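You operate a simulated robot arm through the tools that you are given. There is no shell and no other tool. Be economical: measure what you need, move in short steps, check, and stop when the job is done.

The job below is to be done with a simulated robot arm. You get a single attempt, and the scene is never put back.

## Task
Put the white roller in the black tray on the top of the padded table.
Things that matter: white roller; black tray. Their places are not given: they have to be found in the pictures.

It is judged by the outcome, as a careful person would: the job done as asked, and still so three seconds after it is handed in. It fails if anything else is knocked over, pushed out of place, dropped, spilled or broken.

## Robot
A 6-joint arm with a two-finger parallel gripper, fixed in place. Base frame: the origin is at the foot of the arm, x ahead of it, y to its left, z up; the work surface is at about z = 86. Units: cm, rad, N and s.
With the tool pointing down near the work surface it reaches from about 24 to 64 cm from the base axis. Its first joint turns from -1.152 to 1.152 rad. Payload 2.7 kg.
The TCP is the grasp point between the finger pads, 2.3 cm short of the fingertips. In the tool frame z runs along the fingers and y along their closing line. The gripper opens to 9.4 cm. The fingers are 3.8 cm wide and 1 cm thick; the gripper's body (5.4 by 9.6 cm) begins 3.9 cm behind the TCP.
Orientation is that of the tool frame in the base frame, as [roll, pitch, yaw] about the fixed x, y, z axes, in that order (R = Rz(yaw) Ry(pitch) Rx(roll)). With the fingers straight down and closing along the base's y, the tool's x points along the base's -x, its y along +y and its z along -z.

## Interface
- The arm moves only by the tool send_rows. Its argument "rows" is a list of rows, each an object (a shift or turn left out is 0, a gripper value left out holds the last) with "linear": the shift along the tool's x, y, z in units of 20 mm (1.0 is 20 mm), a list of three; "spin": the turn about the tool's z in units of 4 degrees (1.0 is 4 degrees). In form: [{"linear": [tx, ty, tz], "spin": spin}, ...]. A call has 1 to 10 rows; each row shifts and turns the commanded pose from where the row before left it, along the tool's axes as they then stand. "hand" is the finger opening in cm, from 0 to 9.4, set as the call begins (left out, the last holds). A call with a number of a shift or a turn outside -1 to 1 is refused whole. Rows are played at 5 a second. More than 5 cm and 0.15 rad between two rows, or a gripper value outside its range, and nothing of the call is played. Where a pose cannot be reached the arm comes as near as it can. A force on the tool above 40 N (or 10 N above the force at the start of the call, whichever is more), or a blocked arm, ends the call early, and 0.2 s more pass. The fingers move at their own pace (about 4.5 cm/s each) and stop on an object; they squeeze with about 32 N. The grip force told is the motor's: it shows also when the fingers shut on nothing. Time passes only in rows, and 0.2 s behind the last, so rows that do not move let the fingers close. It gives the time, the measured TCP pose, the force on the tool (base axes), the opening and the grip force at its end, in the units of the frame above (readings bear some noise), and new pictures: "show" is both (left out), scene, wrist or none.
- Cameras (640 x 400 px; columns grow to the right, rows downward): "scene" is fixed at [8.93, -42.19, 141.88]; the picture's right is [0.70, -0.72, 0.00], its down [-0.35, -0.34, -0.87] and it looks along [0.63, 0.61, -0.48] (base axes); focal length 342 px, centre (320, 200). "wrist" rides on the gripper at [-3.9, 0, -4.4] in the tool frame; the picture's right is [0.00, -1.00, 0.00], its down [0.97, 0.00, -0.24] and it looks along [0.24, 0.00, 0.97] (tool axes); focal length 218 px, centre (320, 200).
- probe_pixels(camera, pixels): for up to 12 pixels [column, row] of the newest picture of that camera ("zoom" is the newest enlarged one), the place [x, y, z] in the base frame of the surface seen there, good to about 0.3 cm, but the place of the scene camera against the robot may be out by one fixed shift of up to 2.5 cm in any direction. The clock stands still meanwhile.
- inspect(camera, box): a new picture of the part [left, top, right, bottom] of that camera's present view, enlarged. The clock stands still meanwhile.
- job_done(): hands the job in; it is judged then, once.

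Keep the steps short. Do not move on a guess: measure, check each grasp and each placing, and mend mistakes. In all there are 60 turns and 150 pictures (those below and enlarged ones count). Leave the gripper open and the arm clear of the work at the hand-in unless told otherwise, and finish with a single line.

The tools are called after "Emit:" as name(argument=value, ...) on one line, values as JSON. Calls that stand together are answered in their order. send_rows: Moves the arm, as the interface text tells. Its arguments: {"type":"object","properties":{"rows":{"type":"array","items":{"type":"object","properties":{"linear":{"type":"array","items":{"type":"number"}},"spin":{"type":"number"}}}},"hand":{"type":"number"},"show":{"type":"string","enum":["both","scene","wrist","none"]}},"required":["rows"]} The other tools are called the same way: probe_pixels (camera, pixels) gives the place of the surface under pixels of a picture; inspect (camera, box) takes an enlarged picture of a part of a camera's view; job_done () hands the job in.

At the start:

```text
time_s: 0.0
tcp_pos: [41.58, 16.06, 116.67]
orientation: [3.141, 0.001, -3.14]
wrist_force: [0.1, -0.2, -0.2]
finger_gap: 9.4
finger_force: 0.1
```

scene: 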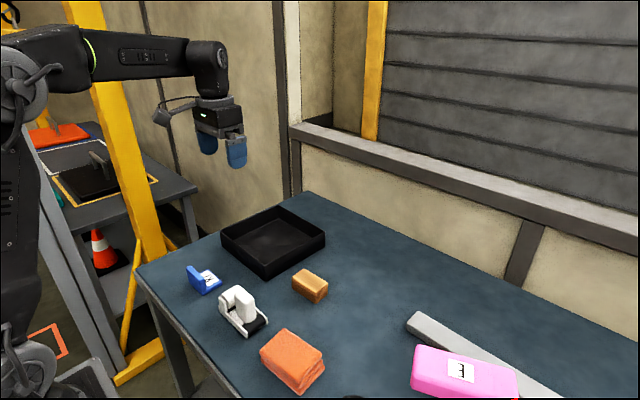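
wrist: 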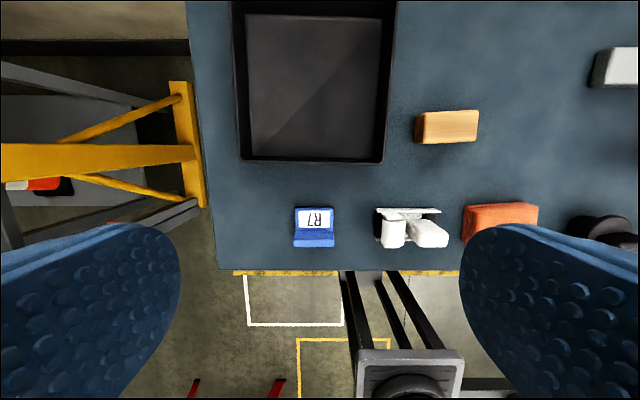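

I see a white object at about scene (240,310), possibly the roller on or beside something. I'll enlarge both views to check it.

Emit:
inspect(camera="scene", box=[180, 250, 340, 350])

Emit:
inspect(camera="wrist", box=[280, 170, 460, 282])

Emit:
inspect(camera="scene", box=[320, 280, 512, 400])

```text
4.00 times, centred on (260, 300) of scene
```

zoom: 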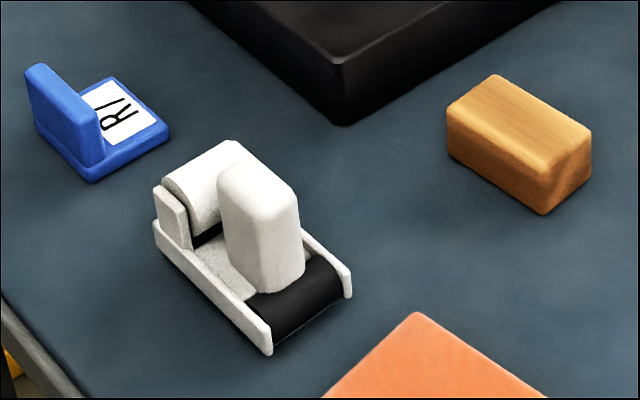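

```text
3.56 times, centred on (370, 226) of wrist
```

zoom: 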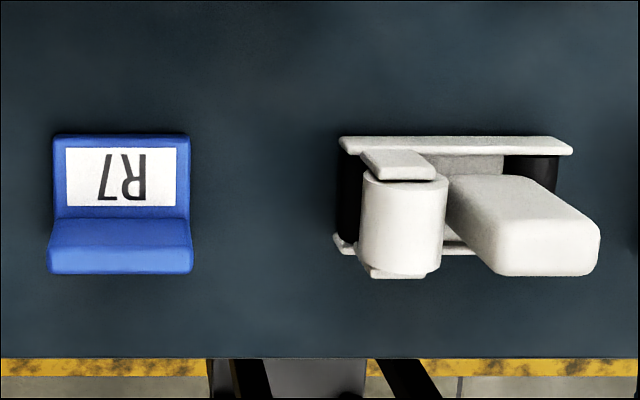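

```text
3.33 times, centred on (416, 340) of scene
```

zoom: 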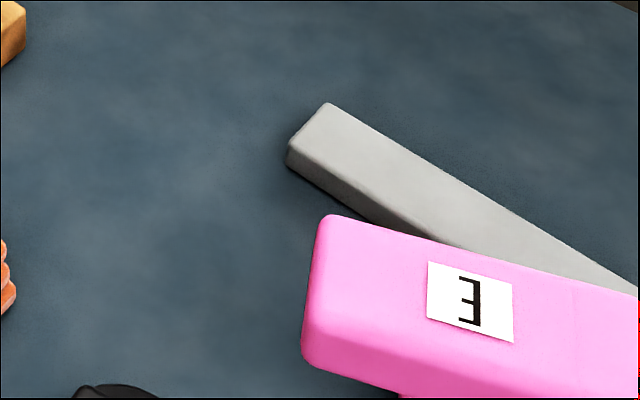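

The white object is a frame with a roller in brackets and a tall block. I'll probe its parts and the tray, and also check the right side for any other white roller.

Emit:
probe_pixels(camera="wrist", pixels=[[393, 234], [391, 216], [430, 233], [430, 210], [435, 240], [410, 225], [380, 212], [376, 235], [318, 90], [385, 80], [315, 160], [237, 80]])

Emit:
inspect(camera="wrist", box=[400, 40, 640, 260])

```text
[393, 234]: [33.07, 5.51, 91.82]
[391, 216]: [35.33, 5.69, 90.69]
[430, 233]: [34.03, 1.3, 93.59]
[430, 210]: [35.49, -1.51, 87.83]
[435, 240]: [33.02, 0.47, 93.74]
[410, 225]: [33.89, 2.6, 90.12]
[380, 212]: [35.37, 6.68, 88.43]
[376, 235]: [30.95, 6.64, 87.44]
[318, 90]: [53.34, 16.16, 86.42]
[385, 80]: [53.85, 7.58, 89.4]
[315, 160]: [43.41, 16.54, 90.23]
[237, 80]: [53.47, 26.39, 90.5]
```

```text
1.82 times, centred on (520, 150) of wrist
```

zoom: 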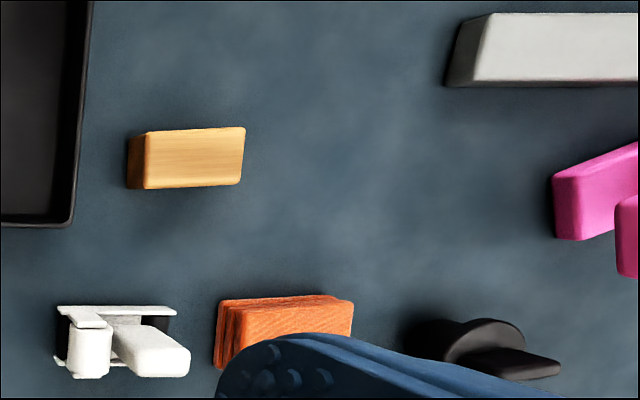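

Only that one white object fits the name. I'll move above it (about x 33.5, y 2, z 104.7) for a closer look.

Emit:
send_rows(rows=[{"linear": [0.5, -0.9, 0.7]}, {"linear": [0.5, -0.9, 0.7]}, {"linear": [0.5, -0.9, 0.7]}, {"linear": [0.5, -0.9, 0.7]}, {"linear": [0.5, -0.9, 0.8]}, {"linear": [0.5, -0.9, 0.8]}, {"linear": [0.5, -0.8, 0.8]}, {"linear": [0.5, -0.8, 0.8]}, {}])

```text
time_s: 2.0
tcp_pos: [33.52, 2.11, 104.67]
orientation: [-3.139, 0.0, -3.137]
wrist_force: [-0.2, 0.5, 0.2]
finger_gap: 9.42
finger_force: 0.0
```

scene: 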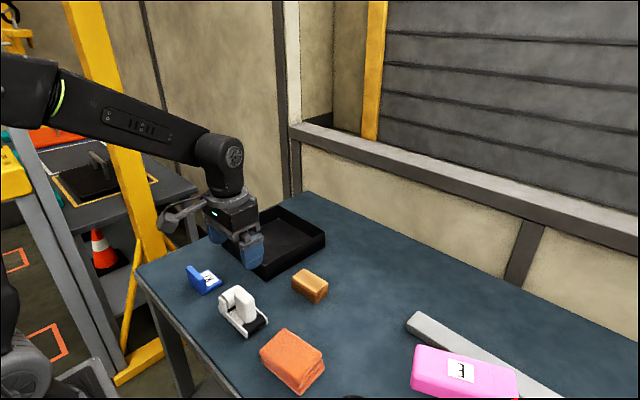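
wrist: 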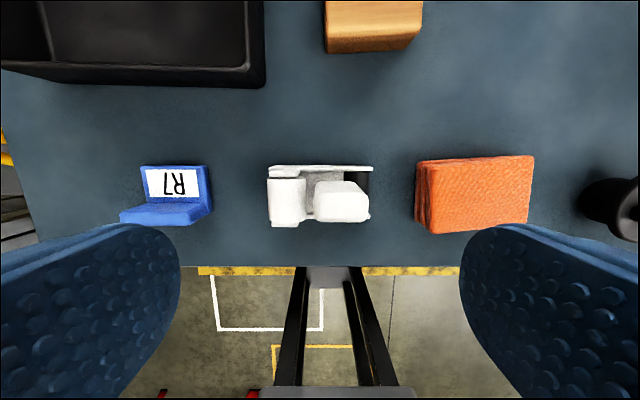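

I'm close above it now. I'll enlarge the wrist view and probe the block, drum and frame.

Emit:
inspect(camera="wrist", box=[240, 140, 400, 240])

Emit:
probe_pixels(camera="wrist", pixels=[[318, 190], [318, 215], [340, 186], [364, 215], [340, 218], [340, 200], [289, 182], [289, 216], [288, 200], [320, 168], [372, 168], [270, 168]])

```text
4.00 times, centred on (320, 190) of wrist
```

zoom: 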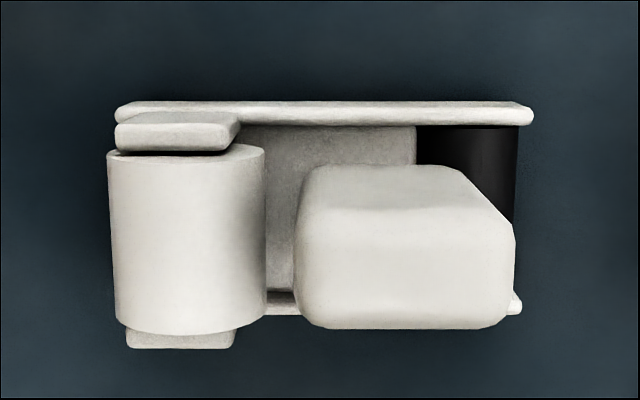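

```text
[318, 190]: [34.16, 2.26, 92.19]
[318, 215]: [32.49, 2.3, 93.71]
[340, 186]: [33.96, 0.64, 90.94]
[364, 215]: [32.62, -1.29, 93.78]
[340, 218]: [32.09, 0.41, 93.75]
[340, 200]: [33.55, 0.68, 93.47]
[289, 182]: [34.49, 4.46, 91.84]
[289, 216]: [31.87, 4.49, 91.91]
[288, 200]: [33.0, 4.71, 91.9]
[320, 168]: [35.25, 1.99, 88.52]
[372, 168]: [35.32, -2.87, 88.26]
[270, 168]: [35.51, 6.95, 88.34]
```

It's a toy road roller: a body block (y about -1.4 to 2.2, top z 93.75), a drum and side rails (tops at z 88.5). I'll grip the body block with the fingers closing along base x, tips just above the rails. First comes a 90° turn at this height.

Emit:
send_rows(rows=[{"linear": [0.25, -0.85, 0], "spin": 1}, {"spin": 1}, {"spin": 1}, {"spin": 1}, {"spin": 1}, {"spin": 1}, {"spin": 1}, {"spin": 1}, {"spin": 1}, {"spin": 1}], show="none")

Emit:
send_rows(rows=[{"spin": 1}, {"spin": 1}, {"spin": 1}, {"spin": 1}, {"spin": 1}, {"spin": 1}, {"spin": 1}, {"spin": 1}, {"spin": 1}, {"spin": 1}], show="none")

Emit:
send_rows(rows=[{"spin": 1}, {"spin": 1}, {"spin": 0.5}, {}])

```text
time_s: 4.2
tcp_pos: [33.09, 0.46, 104.74]
orientation: [-3.141, 0.0, 2.443]
wrist_force: [0.6, 0.5, 0.7]
finger_gap: 9.37
finger_force: 0.0
```

```text
time_s: 6.4
tcp_pos: [33.07, 0.33, 104.75]
orientation: [3.141, 0.001, 1.744]
wrist_force: [-0.4, 0.6, 0.1]
finger_gap: 9.39
finger_force: 0.0
```

```text
time_s: 7.4
tcp_pos: [33.03, 0.41, 104.78]
orientation: [3.141, 0.001, 1.571]
wrist_force: [-0.2, 0.4, -0.4]
finger_gap: 9.37
finger_force: 0.1
```

scene: 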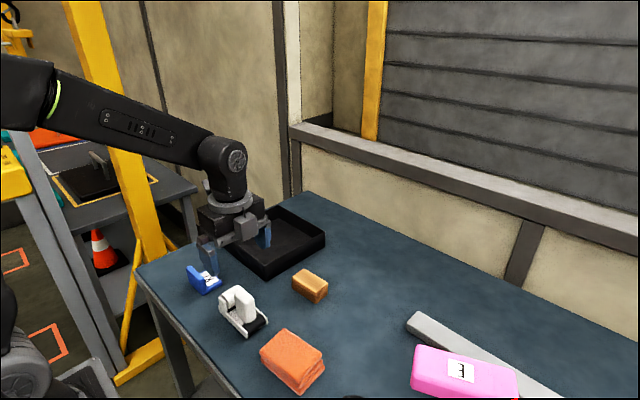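
wrist: 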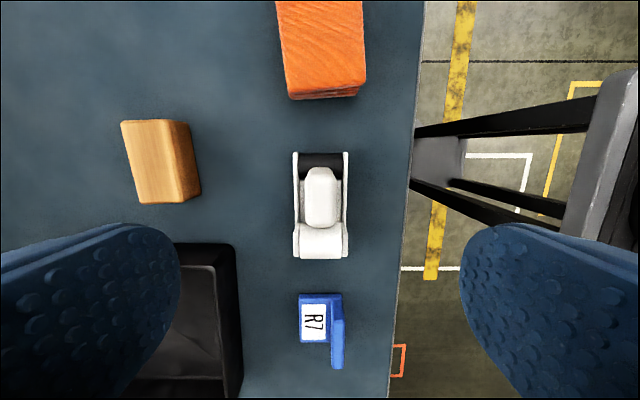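

The view is now aligned with the roller. I'll probe the sides of the block to centre the fingers on it.

Emit:
inspect(camera="wrist", box=[264, 140, 376, 270])

Emit:
probe_pixels(camera="wrist", pixels=[[306, 195], [335, 195], [308, 210], [334, 210], [321, 176], [321, 222], [296, 195], [346, 195], [321, 200], [321, 240], [301, 240], [342, 240]])

```text
3.08 times, centred on (320, 205) of wrist
```

zoom: 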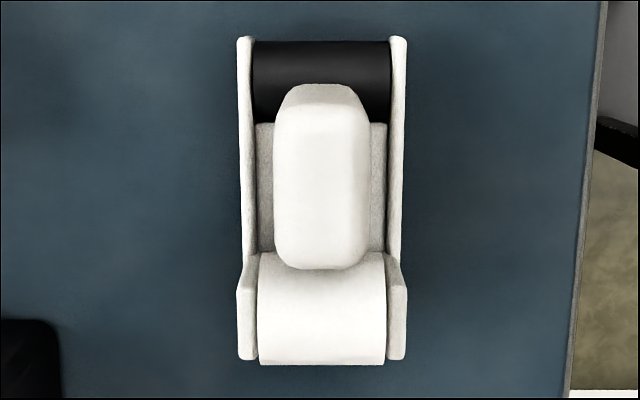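

```text
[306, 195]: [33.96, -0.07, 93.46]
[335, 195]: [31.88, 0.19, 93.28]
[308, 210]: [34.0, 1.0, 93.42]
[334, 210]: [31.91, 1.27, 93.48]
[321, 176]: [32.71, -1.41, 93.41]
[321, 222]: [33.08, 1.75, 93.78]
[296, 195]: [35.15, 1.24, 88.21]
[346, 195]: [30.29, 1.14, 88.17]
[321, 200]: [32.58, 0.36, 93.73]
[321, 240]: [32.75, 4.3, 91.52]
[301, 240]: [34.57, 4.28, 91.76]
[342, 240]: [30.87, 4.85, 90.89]
```

The block centre is about x 32.85, y 0.4, and the rail tops are at 88.3. I'll descend to TCP z 91.2, which puts the tips at 88.9.

Emit:
send_rows(rows=[{"linear": [0, -0.08, 0.9]}, {"linear": [0, 0, 0.9]}, {"linear": [0, 0, 0.9]}, {"linear": [0, 0, 0.9]}, {"linear": [0, 0, 0.9]}, {"linear": [0, 0, 0.9]}, {"linear": [0, 0, 0.8]}, {"linear": [0, 0, 0.58]}, {}])

```text
time_s: 9.4
tcp_pos: [32.94, 0.44, 91.17]
orientation: [3.141, 0.0, 1.57]
wrist_force: [-0.3, -0.5, -0.4]
finger_gap: 9.43
finger_force: 0.0
```

scene: 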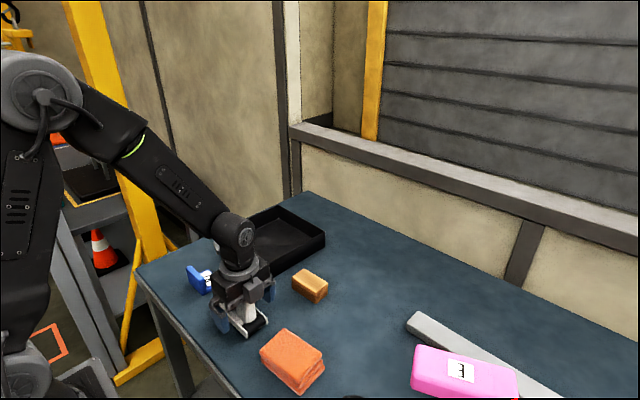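
wrist: 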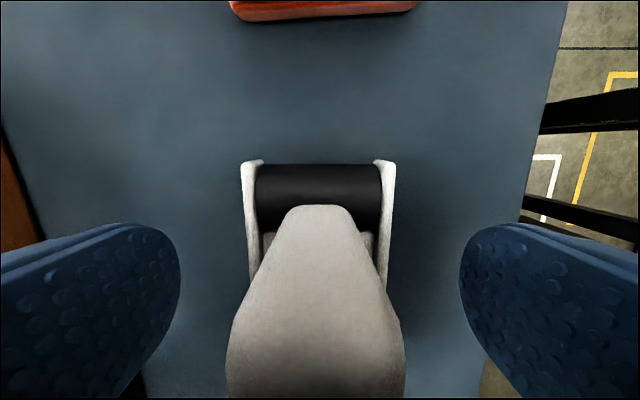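

The fingers straddle the block without touching anything, so I'll close them.

Emit:
send_rows(hand=0, rows=[{}, {}, {}, {}, {}, {}])

```text
time_s: 10.8
tcp_pos: [33.0, 0.42, 91.19]
orientation: [3.141, -0.001, 1.57]
wrist_force: [1.8, -0.4, -0.2]
finger_gap: 2.34
finger_force: 31.6
```

scene: 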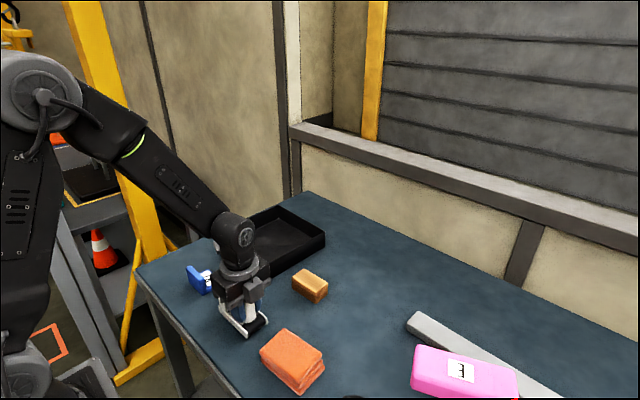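
wrist: 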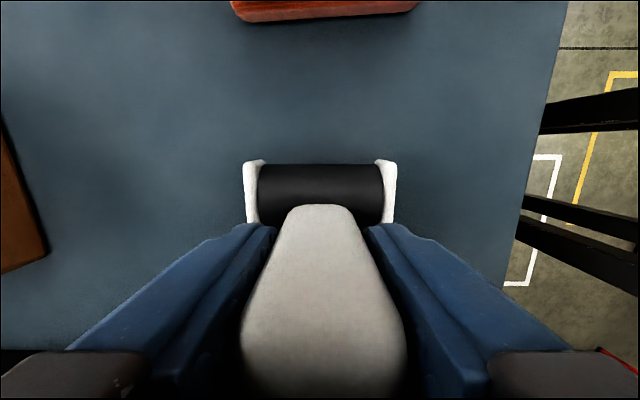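

The grip holds at 2.34 cm. I'll lift a little and check that the whole roller comes up.

Emit:
send_rows(rows=[{"linear": [0, 0, -0.3]}, {"linear": [0, 0, -0.6]}, {"linear": [0, 0, -0.6]}, {}])

Emit:
inspect(camera="scene", box=[180, 240, 340, 340])

```text
time_s: 11.8
tcp_pos: [32.87, 0.19, 94.23]
orientation: [-3.141, -0.001, 1.57]
wrist_force: [-0.5, 0.5, -1.7]
finger_gap: 2.38
finger_force: 32.0
```

scene: 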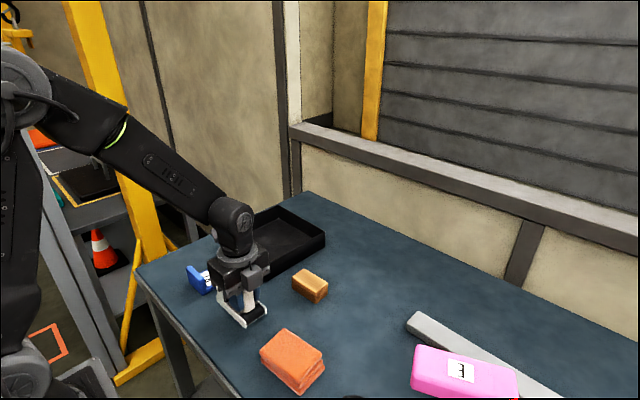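
wrist: 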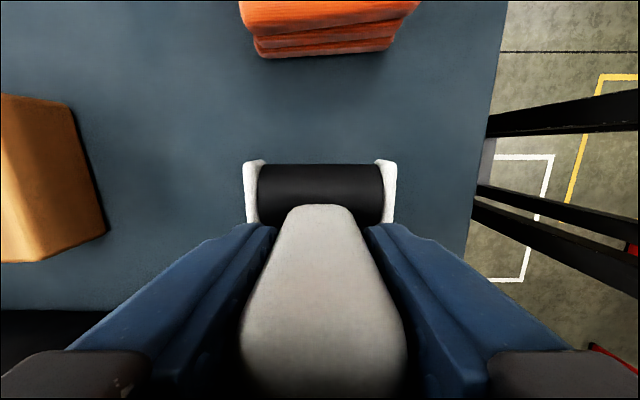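

```text
4.00 times, centred on (260, 290) of scene
```

zoom: 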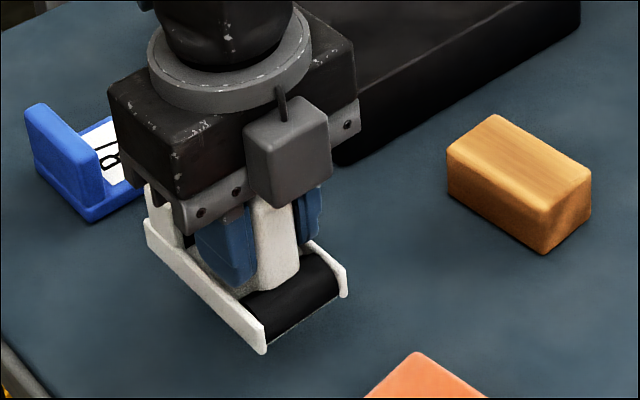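

The whole roller lifted level and in one piece, at about 1.7 N. Next I'll raise it to about z 103, then carry it toward the tray centre (TCP around x 52, y 15.5).

Emit:
send_rows(rows=[{"linear": [0, 0, -0.7]}, {"linear": [0, 0, -0.75]}, {"linear": [0, 0, -0.75]}, {"linear": [0, 0, -0.75]}, {"linear": [0, 0, -0.75]}, {"linear": [0, 0, -0.7]}, {}], show="none")

Emit:
send_rows(rows=[{"linear": [0.3, 0.4, 0]}, {"linear": [0.5, 0.6, 0]}, {"linear": [0.5, 0.6, 0]}, {"linear": [0.5, 0.6, 0]}, {"linear": [0.5, 0.6, 0]}, {"linear": [0.5, 0.6, 0]}, {"linear": [0.5, 0.6, 0]}, {"linear": [0.5, 0.6, 0]}, {"linear": [0.3, 0.4, 0]}, {}], show="none")

Emit:
send_rows(rows=[{"linear": [0.4, 0.5, 0]}, {"linear": [0.6, 0.7, 0]}, {"linear": [0.6, 0.7, 0]}, {"linear": [0.6, 0.7, 0]}, {"linear": [0.6, 0.7, 0]}, {"linear": [0.5, 0.6, 0]}, {"linear": [0.3, 0.4, 0]}, {}, {}])

```text
time_s: 13.4
tcp_pos: [32.84, 0.44, 102.9]
orientation: [3.14, 0.001, 1.57]
wrist_force: [0.6, -0.3, -2.4]
finger_gap: 2.37
finger_force: 32.7
```

```text
time_s: 15.6
tcp_pos: [42.84, 8.52, 102.97]
orientation: [3.141, -0.001, 1.571]
wrist_force: [0.2, 0.0, -1.1]
finger_gap: 2.38
finger_force: 31.8
```

```text
time_s: 17.6
tcp_pos: [51.61, 15.61, 102.98]
orientation: [3.141, -0.001, 1.569]
wrist_force: [-0.1, -0.8, -1.3]
finger_gap: 2.37
finger_force: 32.1
```

scene: 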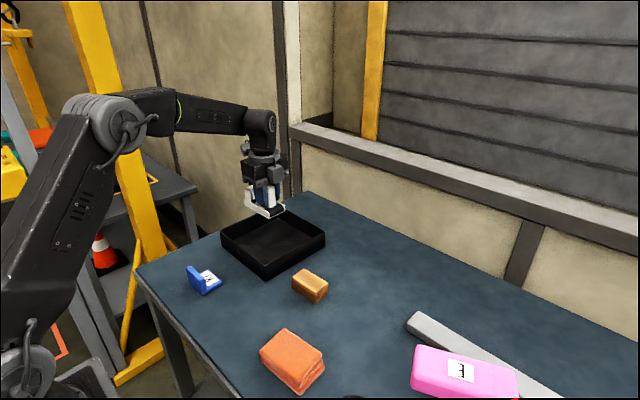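
wrist: 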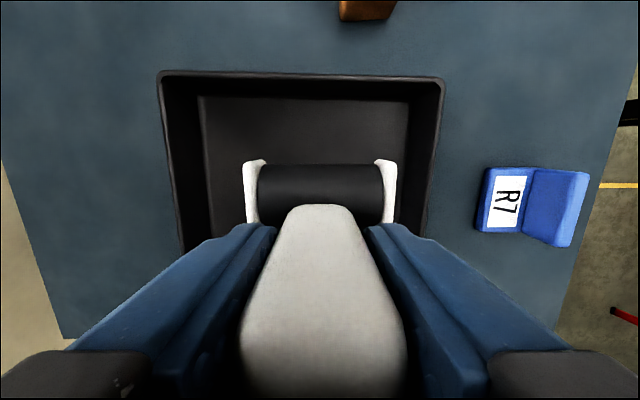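

The tray is directly below. I'll measure its walls and floor from here.

Emit:
probe_pixels(camera="wrist", pixels=[[161, 85], [443, 85], [172, 160], [432, 160], [205, 130], [405, 110], [300, 130], [300, 74], [320, 190], [252, 190]])

Emit:
probe_pixels(camera="scene", pixels=[[222, 233], [272, 277], [324, 235], [287, 209], [270, 240], [250, 216], [280, 207]])

```text
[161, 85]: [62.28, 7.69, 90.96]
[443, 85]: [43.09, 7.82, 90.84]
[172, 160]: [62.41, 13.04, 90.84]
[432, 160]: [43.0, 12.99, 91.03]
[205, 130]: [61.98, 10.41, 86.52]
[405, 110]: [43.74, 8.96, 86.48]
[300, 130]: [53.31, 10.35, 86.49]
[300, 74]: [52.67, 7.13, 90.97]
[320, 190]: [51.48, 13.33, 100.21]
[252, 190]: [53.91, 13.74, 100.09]
```

```text
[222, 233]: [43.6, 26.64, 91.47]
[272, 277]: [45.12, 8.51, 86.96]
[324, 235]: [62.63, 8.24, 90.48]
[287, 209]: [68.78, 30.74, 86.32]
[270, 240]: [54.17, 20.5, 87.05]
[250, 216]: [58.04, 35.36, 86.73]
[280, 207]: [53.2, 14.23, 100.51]
```

The tray inside runs x 43.5–62, y 8–26, with its floor at 86.5. That's about 0.5 above the table, so contact should come near TCP z 91.7. I'll shift +1 cm in x and go down to 92.2.

Emit:
send_rows(rows=[{"linear": [0, 0.5, 0.5]}, {"linear": [0, 0, 0.7]}, {"linear": [0, 0, 0.7]}, {"linear": [0, 0, 0.7]}, {"linear": [0, 0, 0.7]}, {"linear": [0, 0, 0.7]}, {"linear": [0, 0, 0.7]}, {"linear": [0, 0, 0.4]}, {"linear": [0, 0, 0.3]}, {}])

```text
time_s: 19.8
tcp_pos: [52.54, 15.76, 92.0]
orientation: [-3.141, 0.0, 1.571]
wrist_force: [0.0, 0.6, -1.8]
finger_gap: 2.39
finger_force: 31.5
```

scene: 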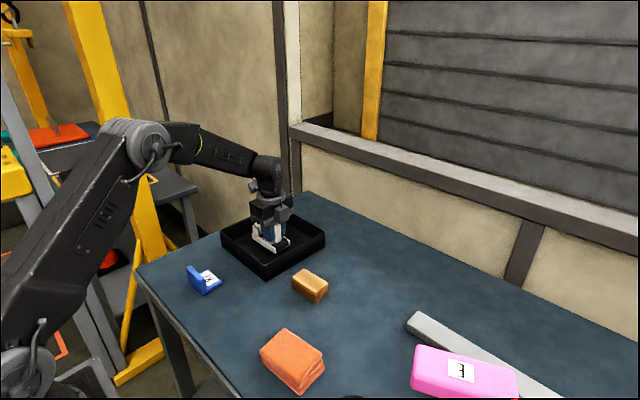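
wrist: 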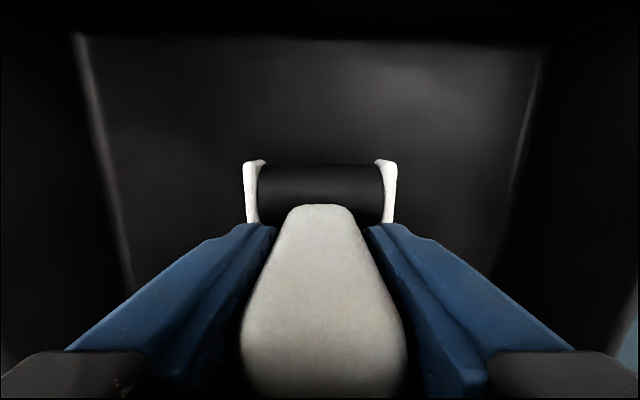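

No contact yet, with the force still equal to the roller's weight. I'll lower in very small steps.

Emit:
send_rows(rows=[{"linear": [0, 0, 0.08]}, {"linear": [0, 0, 0.07]}, {}], show="none")

```text
time_s: 20.6
tcp_pos: [52.44, 15.63, 91.78]
orientation: [-3.141, 0.001, 1.571]
wrist_force: [-0.2, 1.0, -2.6]
finger_gap: 2.35
finger_force: 32.7
```

Emit:
send_rows(rows=[{"linear": [0, 0, 0.05]}, {"linear": [0, 0, 0.05]}, {}], show="none")

```text
time_s: 21.4
tcp_pos: [52.43, 15.75, 91.68]
orientation: [-3.14, -0.001, 1.57]
wrist_force: [-1.1, -0.2, 2.6]
finger_gap: 2.36
finger_force: 31.8
```

The vertical force flipped from -2.6 to +2.6 N, so the roller is resting on the tray floor. I'll open the fingers; at z 91.7 the tips stay above the rails.

Emit:
send_rows(hand=9.4, rows=[{}, {}, {}, {}, {}], show="wrist")

```text
time_s: 22.6
tcp_pos: [52.52, 15.83, 91.54]
orientation: [-3.14, -0.001, 1.572]
wrist_force: [-0.5, 0.5, 0.4]
finger_gap: 9.4
finger_force: 0.1
```

wrist: 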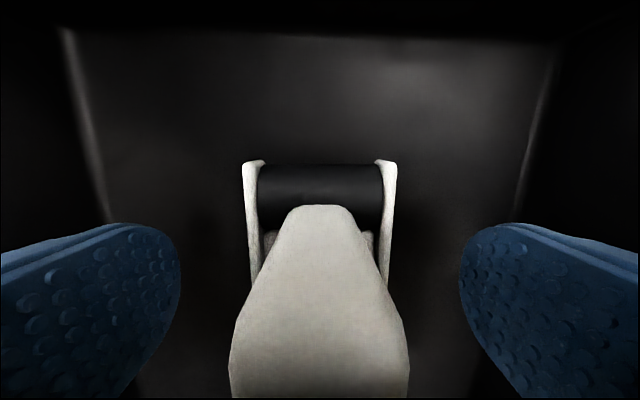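

The roller is released and standing. I'll lift straight up and clear.

Emit:
send_rows(rows=[{"linear": [0, 0, -0.5]}, {"linear": [0, 0, -0.9]}, {"linear": [0, 0, -0.9]}, {"linear": [0, 0, -0.9]}, {"linear": [0, 0, -0.9]}, {"linear": [0, 0, -0.9]}, {"linear": [0, 0, -0.9]}, {"linear": [0, 0, -0.9]}, {"linear": [0, 0, -0.9]}, {}])

Emit:
inspect(camera="scene", box=[180, 190, 340, 290])

```text
time_s: 24.8
tcp_pos: [52.57, 15.9, 107.12]
orientation: [3.142, -0.001, 1.572]
wrist_force: [0.4, -0.2, 0.2]
finger_gap: 9.39
finger_force: 0.1
```

scene: 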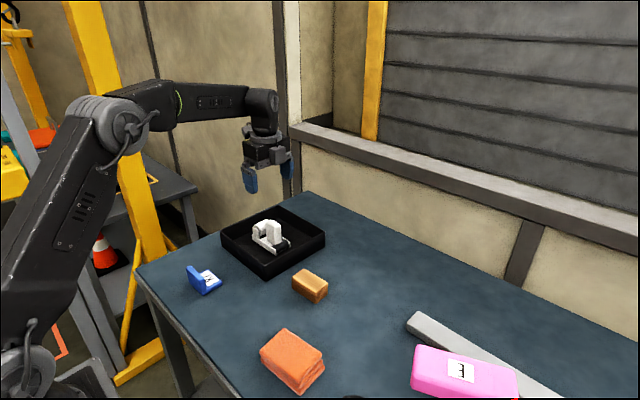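
wrist: 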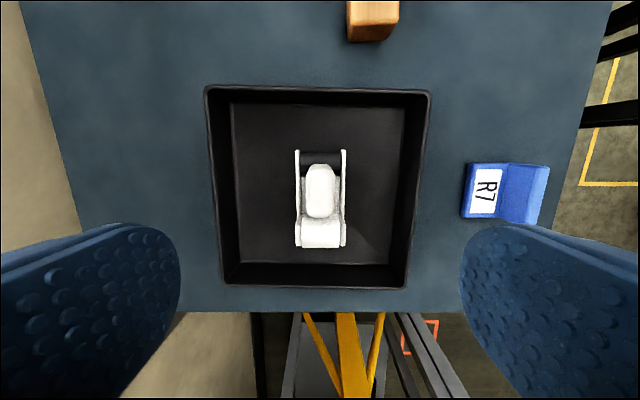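

```text
4.00 times, centred on (260, 240) of scene
```

zoom: 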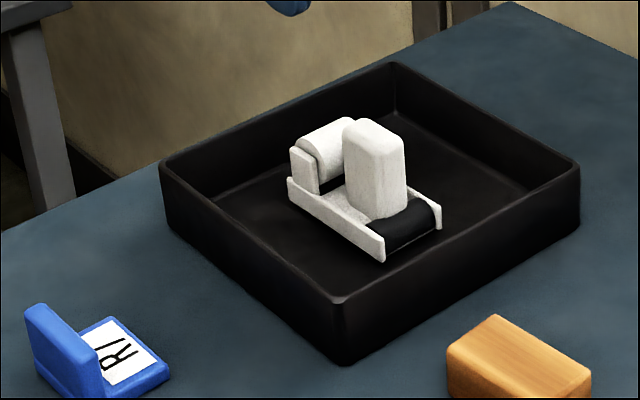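

The roller stands upright in the middle of the tray, nothing else has moved, and the arm is clear with the gripper open. I'll hand the job in.

Emit:
job_done()

```text
The job is handed in.
```

The white roller is standing upright in the black tray on the padded table, nothing else was moved, and the job is handed in.
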